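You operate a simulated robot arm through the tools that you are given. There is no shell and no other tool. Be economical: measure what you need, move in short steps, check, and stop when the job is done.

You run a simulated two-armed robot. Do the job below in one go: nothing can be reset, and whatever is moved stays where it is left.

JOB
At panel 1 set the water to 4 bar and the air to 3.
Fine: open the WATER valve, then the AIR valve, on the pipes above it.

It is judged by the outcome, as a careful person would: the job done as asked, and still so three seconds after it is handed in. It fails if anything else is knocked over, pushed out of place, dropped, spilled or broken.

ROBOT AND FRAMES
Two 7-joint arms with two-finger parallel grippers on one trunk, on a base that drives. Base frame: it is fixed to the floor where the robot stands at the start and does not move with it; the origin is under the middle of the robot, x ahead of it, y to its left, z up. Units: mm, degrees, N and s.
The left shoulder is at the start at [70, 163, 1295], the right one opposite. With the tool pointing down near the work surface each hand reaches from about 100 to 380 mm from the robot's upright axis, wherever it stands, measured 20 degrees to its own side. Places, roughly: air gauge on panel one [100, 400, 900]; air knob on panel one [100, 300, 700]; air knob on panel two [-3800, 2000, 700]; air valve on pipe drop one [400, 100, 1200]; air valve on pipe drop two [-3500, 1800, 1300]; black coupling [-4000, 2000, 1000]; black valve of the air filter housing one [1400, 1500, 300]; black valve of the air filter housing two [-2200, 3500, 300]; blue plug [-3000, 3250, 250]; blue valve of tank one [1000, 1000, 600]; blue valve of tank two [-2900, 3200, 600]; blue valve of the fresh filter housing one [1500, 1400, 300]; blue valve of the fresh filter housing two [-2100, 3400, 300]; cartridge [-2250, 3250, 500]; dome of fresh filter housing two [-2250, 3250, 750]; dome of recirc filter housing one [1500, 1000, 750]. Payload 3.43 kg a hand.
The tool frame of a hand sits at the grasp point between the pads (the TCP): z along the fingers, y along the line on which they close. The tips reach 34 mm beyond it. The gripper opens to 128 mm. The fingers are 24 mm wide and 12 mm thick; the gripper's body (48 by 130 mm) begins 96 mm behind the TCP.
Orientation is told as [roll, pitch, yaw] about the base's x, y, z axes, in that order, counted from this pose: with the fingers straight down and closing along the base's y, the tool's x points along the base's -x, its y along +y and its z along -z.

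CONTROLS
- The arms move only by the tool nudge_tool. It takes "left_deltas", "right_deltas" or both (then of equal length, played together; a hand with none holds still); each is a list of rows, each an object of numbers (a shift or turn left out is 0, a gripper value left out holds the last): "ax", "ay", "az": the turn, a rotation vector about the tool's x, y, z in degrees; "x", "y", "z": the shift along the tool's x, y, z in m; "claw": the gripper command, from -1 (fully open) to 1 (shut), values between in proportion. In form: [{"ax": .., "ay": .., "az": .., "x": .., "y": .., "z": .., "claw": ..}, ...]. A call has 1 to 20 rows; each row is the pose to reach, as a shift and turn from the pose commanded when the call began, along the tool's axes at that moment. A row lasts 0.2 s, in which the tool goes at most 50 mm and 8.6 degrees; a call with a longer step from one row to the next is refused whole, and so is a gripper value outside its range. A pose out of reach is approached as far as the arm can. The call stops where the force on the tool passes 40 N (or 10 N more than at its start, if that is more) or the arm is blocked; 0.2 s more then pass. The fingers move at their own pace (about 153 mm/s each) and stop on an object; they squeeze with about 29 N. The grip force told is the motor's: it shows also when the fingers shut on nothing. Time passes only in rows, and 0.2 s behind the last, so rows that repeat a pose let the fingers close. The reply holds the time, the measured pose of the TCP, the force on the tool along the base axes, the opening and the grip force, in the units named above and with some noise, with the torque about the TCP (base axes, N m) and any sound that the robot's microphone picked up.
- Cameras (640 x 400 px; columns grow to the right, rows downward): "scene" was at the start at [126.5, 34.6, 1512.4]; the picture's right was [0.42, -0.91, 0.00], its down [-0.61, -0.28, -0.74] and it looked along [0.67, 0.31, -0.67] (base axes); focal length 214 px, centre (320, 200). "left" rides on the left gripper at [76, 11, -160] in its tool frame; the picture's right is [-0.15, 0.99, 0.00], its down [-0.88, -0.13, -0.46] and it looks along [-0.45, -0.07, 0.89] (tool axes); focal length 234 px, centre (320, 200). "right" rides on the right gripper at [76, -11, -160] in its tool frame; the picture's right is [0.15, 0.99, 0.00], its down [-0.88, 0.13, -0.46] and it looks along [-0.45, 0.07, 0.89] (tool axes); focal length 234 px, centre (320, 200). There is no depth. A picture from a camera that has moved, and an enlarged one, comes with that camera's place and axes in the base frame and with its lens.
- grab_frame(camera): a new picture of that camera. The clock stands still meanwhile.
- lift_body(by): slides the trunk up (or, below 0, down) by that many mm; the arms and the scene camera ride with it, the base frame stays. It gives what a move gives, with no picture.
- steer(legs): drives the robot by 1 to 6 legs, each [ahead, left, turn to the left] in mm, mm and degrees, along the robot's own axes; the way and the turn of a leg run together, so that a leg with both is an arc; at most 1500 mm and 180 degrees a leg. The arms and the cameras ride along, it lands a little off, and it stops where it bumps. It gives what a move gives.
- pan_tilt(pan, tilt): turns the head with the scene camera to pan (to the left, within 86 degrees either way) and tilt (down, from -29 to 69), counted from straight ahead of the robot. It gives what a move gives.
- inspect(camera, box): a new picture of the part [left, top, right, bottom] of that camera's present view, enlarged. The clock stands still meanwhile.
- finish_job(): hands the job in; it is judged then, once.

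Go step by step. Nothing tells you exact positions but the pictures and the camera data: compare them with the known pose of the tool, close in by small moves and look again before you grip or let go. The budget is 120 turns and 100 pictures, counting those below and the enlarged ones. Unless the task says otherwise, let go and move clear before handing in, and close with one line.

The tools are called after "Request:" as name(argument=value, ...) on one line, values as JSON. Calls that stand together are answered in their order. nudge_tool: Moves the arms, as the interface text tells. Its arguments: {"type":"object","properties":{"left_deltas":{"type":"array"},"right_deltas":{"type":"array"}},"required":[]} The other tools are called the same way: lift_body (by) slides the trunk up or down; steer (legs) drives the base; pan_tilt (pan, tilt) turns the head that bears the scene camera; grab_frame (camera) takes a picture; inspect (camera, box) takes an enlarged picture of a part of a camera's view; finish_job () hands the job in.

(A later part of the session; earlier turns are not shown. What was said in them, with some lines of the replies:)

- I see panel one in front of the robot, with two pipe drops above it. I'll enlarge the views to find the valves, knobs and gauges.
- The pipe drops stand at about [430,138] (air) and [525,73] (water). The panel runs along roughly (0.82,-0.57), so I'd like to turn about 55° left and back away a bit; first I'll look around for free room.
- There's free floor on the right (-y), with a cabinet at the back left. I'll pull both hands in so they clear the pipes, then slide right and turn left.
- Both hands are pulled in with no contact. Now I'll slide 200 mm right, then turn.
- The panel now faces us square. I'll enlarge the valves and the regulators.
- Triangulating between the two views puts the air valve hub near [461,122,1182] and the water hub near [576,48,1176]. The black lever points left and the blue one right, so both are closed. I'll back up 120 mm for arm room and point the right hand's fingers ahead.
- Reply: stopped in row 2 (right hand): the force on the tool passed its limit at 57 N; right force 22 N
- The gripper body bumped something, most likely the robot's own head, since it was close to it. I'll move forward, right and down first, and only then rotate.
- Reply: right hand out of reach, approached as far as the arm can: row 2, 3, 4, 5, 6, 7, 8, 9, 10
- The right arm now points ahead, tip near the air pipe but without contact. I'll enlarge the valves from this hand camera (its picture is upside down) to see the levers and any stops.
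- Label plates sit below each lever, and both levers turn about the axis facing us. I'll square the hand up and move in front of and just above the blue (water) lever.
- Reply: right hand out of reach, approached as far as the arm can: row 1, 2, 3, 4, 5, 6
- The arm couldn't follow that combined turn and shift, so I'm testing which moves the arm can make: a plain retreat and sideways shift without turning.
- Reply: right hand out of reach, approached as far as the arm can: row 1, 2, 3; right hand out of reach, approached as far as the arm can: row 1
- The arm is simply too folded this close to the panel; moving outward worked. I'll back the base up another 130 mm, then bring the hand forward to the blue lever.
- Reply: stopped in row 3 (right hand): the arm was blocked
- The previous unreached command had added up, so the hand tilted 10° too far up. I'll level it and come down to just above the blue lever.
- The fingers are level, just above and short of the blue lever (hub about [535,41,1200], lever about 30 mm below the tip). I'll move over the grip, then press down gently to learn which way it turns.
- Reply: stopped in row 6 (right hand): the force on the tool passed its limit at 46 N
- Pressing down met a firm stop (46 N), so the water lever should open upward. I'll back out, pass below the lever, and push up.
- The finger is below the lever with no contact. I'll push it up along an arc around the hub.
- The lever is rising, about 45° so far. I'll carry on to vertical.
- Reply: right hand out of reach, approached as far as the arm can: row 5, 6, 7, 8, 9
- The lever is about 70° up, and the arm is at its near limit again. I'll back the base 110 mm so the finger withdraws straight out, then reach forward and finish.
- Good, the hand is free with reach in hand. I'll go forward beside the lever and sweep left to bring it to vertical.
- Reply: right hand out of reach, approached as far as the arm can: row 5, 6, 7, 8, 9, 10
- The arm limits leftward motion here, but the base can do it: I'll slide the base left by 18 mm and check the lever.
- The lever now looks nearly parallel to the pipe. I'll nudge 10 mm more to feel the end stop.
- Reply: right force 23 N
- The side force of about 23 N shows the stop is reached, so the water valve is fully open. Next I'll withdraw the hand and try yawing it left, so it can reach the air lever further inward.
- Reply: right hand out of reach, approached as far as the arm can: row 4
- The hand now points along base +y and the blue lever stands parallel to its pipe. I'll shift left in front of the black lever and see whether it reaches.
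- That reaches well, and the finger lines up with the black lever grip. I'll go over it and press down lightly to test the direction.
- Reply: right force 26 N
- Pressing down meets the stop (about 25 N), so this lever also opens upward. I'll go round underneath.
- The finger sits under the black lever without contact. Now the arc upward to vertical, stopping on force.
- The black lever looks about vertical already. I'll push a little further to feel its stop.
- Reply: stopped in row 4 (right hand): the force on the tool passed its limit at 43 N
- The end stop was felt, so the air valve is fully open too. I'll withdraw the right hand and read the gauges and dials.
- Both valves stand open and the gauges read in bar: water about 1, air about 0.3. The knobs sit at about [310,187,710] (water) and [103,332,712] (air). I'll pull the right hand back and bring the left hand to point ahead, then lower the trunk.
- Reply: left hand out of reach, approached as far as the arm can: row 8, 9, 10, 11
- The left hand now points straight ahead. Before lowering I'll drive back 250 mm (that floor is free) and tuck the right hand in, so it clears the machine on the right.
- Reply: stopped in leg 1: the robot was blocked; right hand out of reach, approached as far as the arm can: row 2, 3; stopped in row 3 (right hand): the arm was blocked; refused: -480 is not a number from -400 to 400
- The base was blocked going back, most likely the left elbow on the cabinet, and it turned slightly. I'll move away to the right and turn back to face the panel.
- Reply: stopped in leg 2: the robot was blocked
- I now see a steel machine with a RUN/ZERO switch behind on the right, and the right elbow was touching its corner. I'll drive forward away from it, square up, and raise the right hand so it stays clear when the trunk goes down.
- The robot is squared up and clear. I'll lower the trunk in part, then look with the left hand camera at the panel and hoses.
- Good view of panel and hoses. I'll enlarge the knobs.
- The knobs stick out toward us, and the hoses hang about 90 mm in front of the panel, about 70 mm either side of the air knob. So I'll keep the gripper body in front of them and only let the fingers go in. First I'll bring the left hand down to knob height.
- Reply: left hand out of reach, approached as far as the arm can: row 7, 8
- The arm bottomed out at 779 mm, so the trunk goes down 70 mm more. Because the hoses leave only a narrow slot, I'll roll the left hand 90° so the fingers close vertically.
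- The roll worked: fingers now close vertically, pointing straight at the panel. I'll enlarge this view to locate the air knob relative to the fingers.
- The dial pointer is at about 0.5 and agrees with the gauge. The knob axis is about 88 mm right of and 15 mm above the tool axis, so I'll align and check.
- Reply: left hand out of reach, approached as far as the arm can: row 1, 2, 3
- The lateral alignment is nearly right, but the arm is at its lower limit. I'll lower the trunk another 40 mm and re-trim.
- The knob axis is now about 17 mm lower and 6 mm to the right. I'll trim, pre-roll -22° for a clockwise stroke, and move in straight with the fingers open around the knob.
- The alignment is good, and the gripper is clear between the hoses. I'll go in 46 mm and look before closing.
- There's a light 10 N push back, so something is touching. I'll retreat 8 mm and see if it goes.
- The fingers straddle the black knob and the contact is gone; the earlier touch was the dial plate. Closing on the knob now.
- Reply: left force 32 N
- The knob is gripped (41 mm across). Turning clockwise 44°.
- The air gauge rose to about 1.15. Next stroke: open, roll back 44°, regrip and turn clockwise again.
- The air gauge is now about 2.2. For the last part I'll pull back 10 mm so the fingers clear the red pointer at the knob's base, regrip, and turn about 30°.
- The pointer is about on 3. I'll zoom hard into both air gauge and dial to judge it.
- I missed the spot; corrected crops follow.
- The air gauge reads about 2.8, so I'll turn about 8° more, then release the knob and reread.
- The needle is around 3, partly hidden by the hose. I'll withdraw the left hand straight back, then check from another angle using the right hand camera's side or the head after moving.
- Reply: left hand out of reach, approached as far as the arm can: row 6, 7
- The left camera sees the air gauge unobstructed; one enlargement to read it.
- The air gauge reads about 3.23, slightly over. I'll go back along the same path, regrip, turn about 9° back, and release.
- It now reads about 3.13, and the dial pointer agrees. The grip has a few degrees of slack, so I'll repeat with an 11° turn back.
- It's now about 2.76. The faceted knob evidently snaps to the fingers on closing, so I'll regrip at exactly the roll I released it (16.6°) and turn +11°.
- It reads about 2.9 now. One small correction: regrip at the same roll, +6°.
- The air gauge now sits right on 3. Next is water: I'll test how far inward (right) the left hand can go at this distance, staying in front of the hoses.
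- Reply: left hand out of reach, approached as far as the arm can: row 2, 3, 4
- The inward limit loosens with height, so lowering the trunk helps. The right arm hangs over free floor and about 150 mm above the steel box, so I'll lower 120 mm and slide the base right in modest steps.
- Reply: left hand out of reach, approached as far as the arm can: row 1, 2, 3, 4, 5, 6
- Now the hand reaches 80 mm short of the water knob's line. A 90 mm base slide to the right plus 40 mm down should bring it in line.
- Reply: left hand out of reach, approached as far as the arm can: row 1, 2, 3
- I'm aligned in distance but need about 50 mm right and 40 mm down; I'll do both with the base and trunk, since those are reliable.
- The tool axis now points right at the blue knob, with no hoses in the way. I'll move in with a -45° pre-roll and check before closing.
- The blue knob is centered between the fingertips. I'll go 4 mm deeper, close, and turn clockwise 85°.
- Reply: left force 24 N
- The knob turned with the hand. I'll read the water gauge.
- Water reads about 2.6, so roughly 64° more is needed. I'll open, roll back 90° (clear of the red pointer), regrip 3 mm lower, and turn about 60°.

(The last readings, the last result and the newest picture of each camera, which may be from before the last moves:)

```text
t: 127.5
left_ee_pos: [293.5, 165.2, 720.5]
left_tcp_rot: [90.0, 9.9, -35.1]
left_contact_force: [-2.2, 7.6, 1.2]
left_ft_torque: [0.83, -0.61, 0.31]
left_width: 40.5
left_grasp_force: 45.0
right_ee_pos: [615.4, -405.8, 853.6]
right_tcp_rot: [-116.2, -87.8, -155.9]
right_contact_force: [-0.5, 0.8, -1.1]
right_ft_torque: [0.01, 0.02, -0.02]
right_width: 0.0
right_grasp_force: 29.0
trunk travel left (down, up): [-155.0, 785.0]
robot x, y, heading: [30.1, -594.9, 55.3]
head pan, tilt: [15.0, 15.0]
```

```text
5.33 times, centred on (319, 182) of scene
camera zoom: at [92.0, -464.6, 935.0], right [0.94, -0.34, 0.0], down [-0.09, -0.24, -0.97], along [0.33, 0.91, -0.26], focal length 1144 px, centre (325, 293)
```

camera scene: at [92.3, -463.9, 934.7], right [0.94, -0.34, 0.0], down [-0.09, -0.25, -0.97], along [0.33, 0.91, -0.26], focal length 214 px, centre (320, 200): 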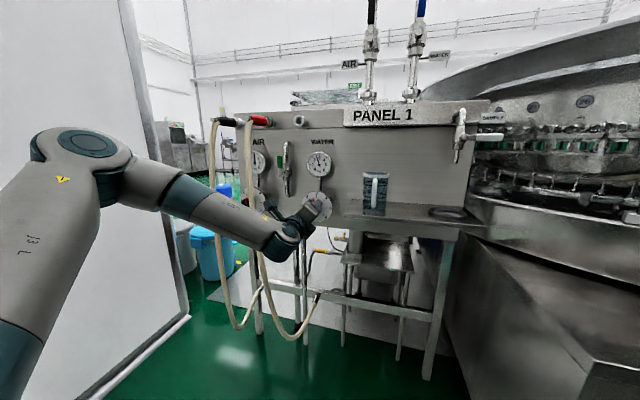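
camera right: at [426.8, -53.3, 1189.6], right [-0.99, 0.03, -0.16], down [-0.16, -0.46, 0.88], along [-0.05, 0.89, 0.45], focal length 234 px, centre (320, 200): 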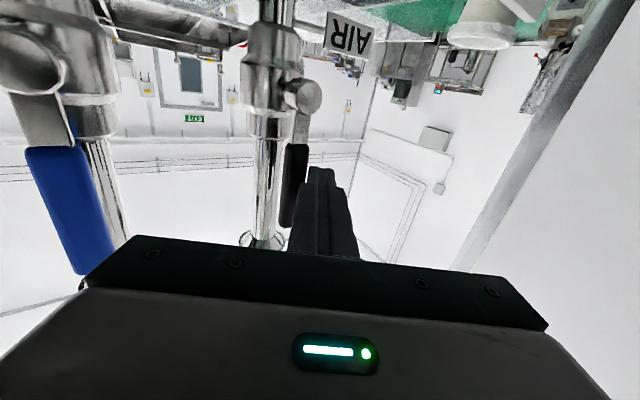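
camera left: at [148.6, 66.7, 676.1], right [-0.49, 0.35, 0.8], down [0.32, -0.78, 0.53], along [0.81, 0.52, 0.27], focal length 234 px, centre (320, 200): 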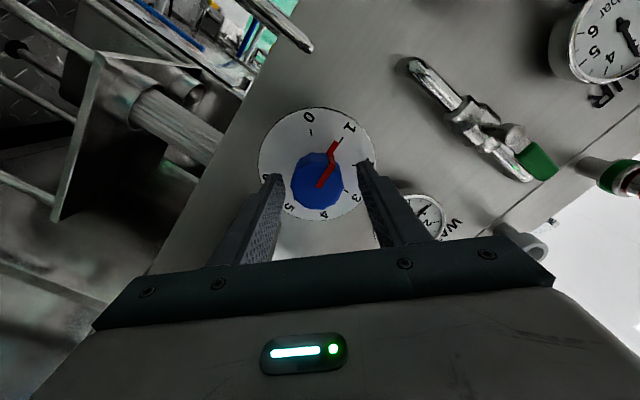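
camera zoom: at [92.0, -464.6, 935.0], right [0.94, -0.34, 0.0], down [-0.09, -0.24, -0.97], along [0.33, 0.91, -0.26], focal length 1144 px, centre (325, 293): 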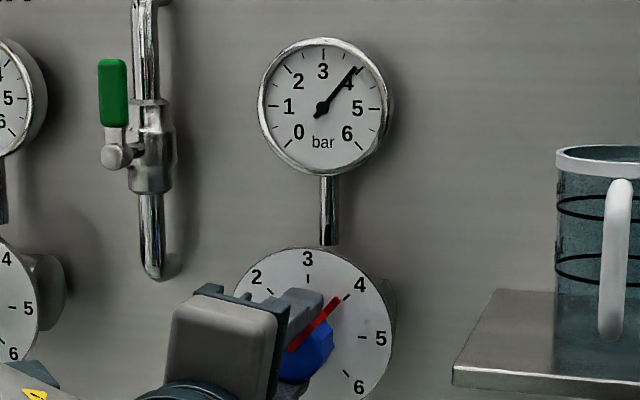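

Water is near 3.9; I'll zoom in for an exact reading.

Request:
inspect(camera="scene", box=[306, 150, 334, 178])

```text
14.29 times, centred on (320, 164) of scene
camera zoom: at [92.0, -464.6, 935.0], right [0.94, -0.34, 0.0], down [-0.09, -0.24, -0.97], along [0.33, 0.91, -0.26], focal length 3064 px, centre (320, 714)
```

zoom: 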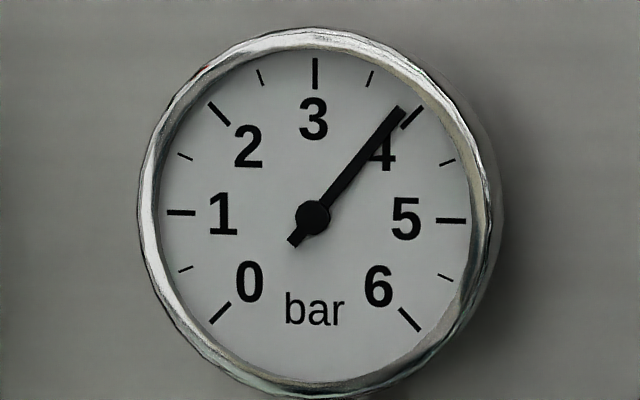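

It reads 3.88; the gauge may lag a little, so I'll release and wait a second before rereading.

Request:
nudge_tool(left_deltas=[{"claw": 1}, {"claw": 1}, {"claw": 1}, {"claw": 1}, {"claw": 0}, {"claw": 0}, {"claw": 0}, {"claw": 0}, {"claw": 0}])

Request:
inspect(camera="scene", box=[306, 150, 334, 178])

```text
t: 129.5
left_ee_pos: [293.8, 165.4, 720.3]
left_tcp_rot: [90.0, 10.0, -35.2]
left_contact_force: [0.1, 0.4, 0.6]
left_ft_torque: [-0.02, 0.01, 0.02]
left_width: 63.9
left_grasp_force: 0.1
right_ee_pos: [614.3, -406.4, 852.8]
right_tcp_rot: [-117.0, -87.9, -155.3]
right_contact_force: [0.2, 0.4, -0.4]
right_ft_torque: [-0.03, 0.03, -0.01]
right_width: 0.0
right_grasp_force: 29.0
trunk travel left (down, up): [-155.0, 785.0]
robot x, y, heading: [31.9, -591.2, 55.4]
head pan, tilt: [15.0, 15.0]
```

```text
14.29 times, centred on (320, 164) of scene
camera zoom: at [92.2, -465.0, 935.0], right [0.94, -0.34, 0.0], down [-0.09, -0.24, -0.97], along [0.33, 0.91, -0.26], focal length 3064 px, centre (320, 714)
```

zoom: 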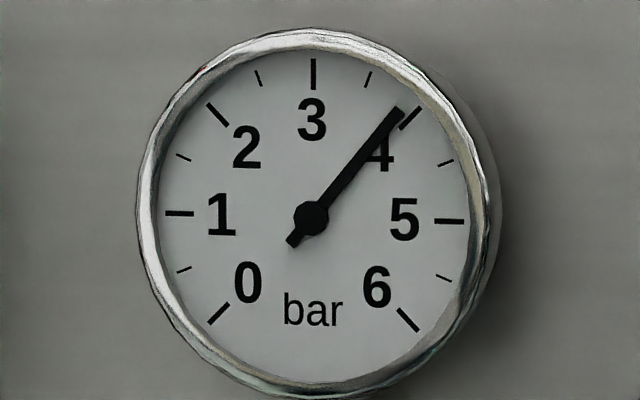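

It's steady at 3.88. I'll regrip at the same roll, turn +6°, and release.

Request:
nudge_tool(left_deltas=[{"claw": 1}, {"claw": 1}, {"claw": 1}, {"az": 3}, {"az": 6}, {"az": 6}, {"az": 6}, {"az": 6, "claw": 0}, {"az": 6, "claw": 0}, {"az": 6, "claw": 0}])

Request:
inspect(camera="scene", box=[306, 150, 334, 178])

```text
t: 131.7
left_ee_pos: [293.2, 165.9, 719.5]
left_tcp_rot: [89.9, 15.9, -35.2]
left_contact_force: [-0.4, 0.0, 0.9]
left_ft_torque: [0.02, -0.03, 0.0]
left_width: 63.8
left_grasp_force: 0.2
right_ee_pos: [615.4, -407.6, 853.0]
right_tcp_rot: [-116.9, -87.9, -155.3]
right_contact_force: [-0.7, 0.6, -0.6]
right_ft_torque: [0.01, 0.01, 0.03]
right_width: 0.3
right_grasp_force: 28.2
trunk travel left (down, up): [-155.0, 785.0]
robot x, y, heading: [29.6, -590.3, 55.0]
head pan, tilt: [15.0, 15.0]
```

```text
14.29 times, centred on (320, 164) of scene
camera zoom: at [92.2, -465.0, 935.0], right [0.94, -0.34, 0.0], down [-0.09, -0.24, -0.97], along [0.33, 0.91, -0.26], focal length 3064 px, centre (320, 714)
```

zoom: 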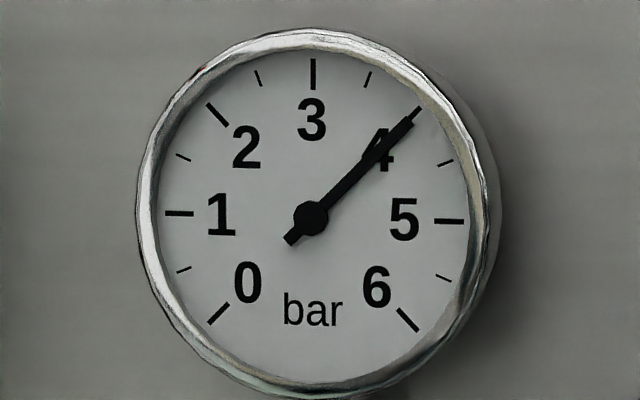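

The water gauge now sits on 4. I'll withdraw the left hand straight back and take a last look at everything.

Request:
nudge_tool(left_deltas=[{"z": -0.03}, {"z": -0.07}, {"z": -0.11}, {"z": -0.14}, {"z": -0.15}])

Request:
inspect(camera="scene", box=[200, 90, 400, 220])

Request:
grab_frame(camera="left")

```text
t: 132.9
left_ee_pos: [208.7, 41.2, 719.5]
left_tcp_rot: [89.8, 16.1, -35.2]
left_contact_force: [-0.2, -0.6, -0.1]
left_ft_torque: [-0.02, -0.03, 0.0]
left_width: 64.1
left_grasp_force: 0.0
right_ee_pos: [615.2, -406.6, 851.6]
right_tcp_rot: [-117.1, -87.8, -155.2]
right_contact_force: [-0.1, 0.2, 0.8]
right_ft_torque: [0.0, -0.02, -0.02]
right_width: 0.0
right_grasp_force: 28.7
trunk travel left (down, up): [-155.0, 785.0]
robot x, y, heading: [32.8, -593.3, 55.2]
head pan, tilt: [15.0, 15.0]
```

```text
3.08 times, centred on (300, 155) of scene
camera zoom: at [92.2, -465.1, 935.0], right [0.94, -0.34, 0.0], down [-0.09, -0.24, -0.97], along [0.33, 0.91, -0.26], focal length 660 px, centre (382, 338)
```

zoom: 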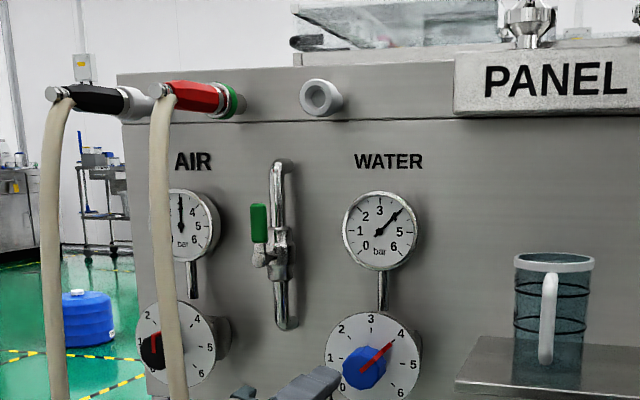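

```text
10 pictures are left
camera left: at [58.5, -48.1, 751.1], right [0.34, -0.24, 0.91], down [0.4, -0.84, -0.37], along [0.85, 0.49, -0.19], focal length 234 px, centre (320, 200)
```

left: 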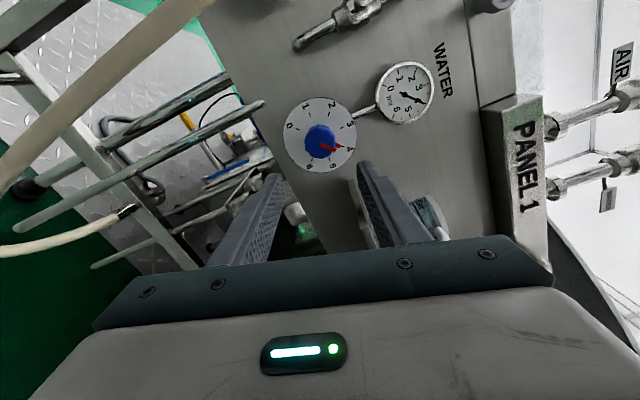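

Everything is in place and the hand is clear. One last check of the air gauge now that both lines are loaded, and of the levers.

Request:
inspect(camera="scene", box=[244, 146, 274, 176])

Request:
inspect(camera="scene", box=[330, 0, 470, 110])

```text
13.33 times, centred on (259, 161) of scene
camera zoom: at [92.2, -465.1, 935.0], right [0.94, -0.34, 0.0], down [-0.09, -0.24, -0.97], along [0.33, 0.91, -0.26], focal length 2860 px, centre (1133, 720)
```

zoom: 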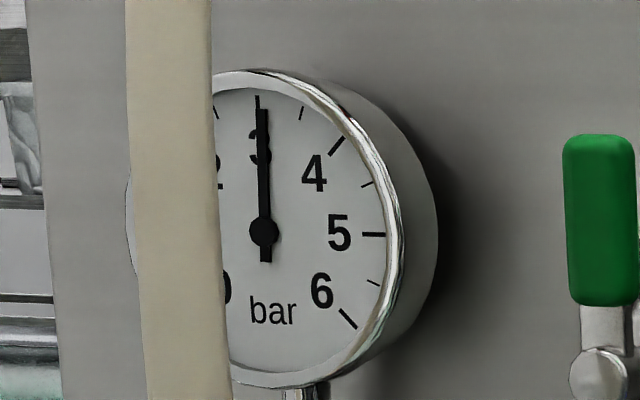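

```text
3.64 times, centred on (400, 55) of scene
camera zoom: at [92.2, -465.1, 935.0], right [0.94, -0.34, 0.0], down [-0.09, -0.24, -0.97], along [0.33, 0.91, -0.26], focal length 780 px, centre (29, 727)
```

zoom: 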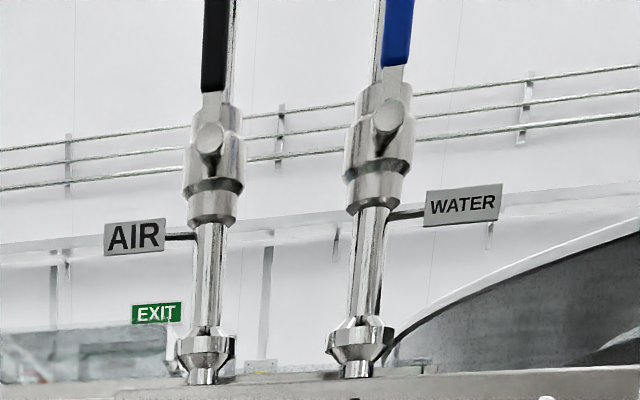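

The air gauge reads 3 and the water gauge 4; both levers stand in line with their pipes and both hands are clear, so I'm handing in.

Request:
finish_job()

```text
The job is handed in.
```

At panel 1 the water valve was opened first and then the air valve, and the gauges read 4 bar for water and 3 bar for air; in reversing I twice bumped the base or an elbow against something (the right elbow on the RUN/ZERO machine, possibly also the left on the cabinet), with no damage seen from the views I had.
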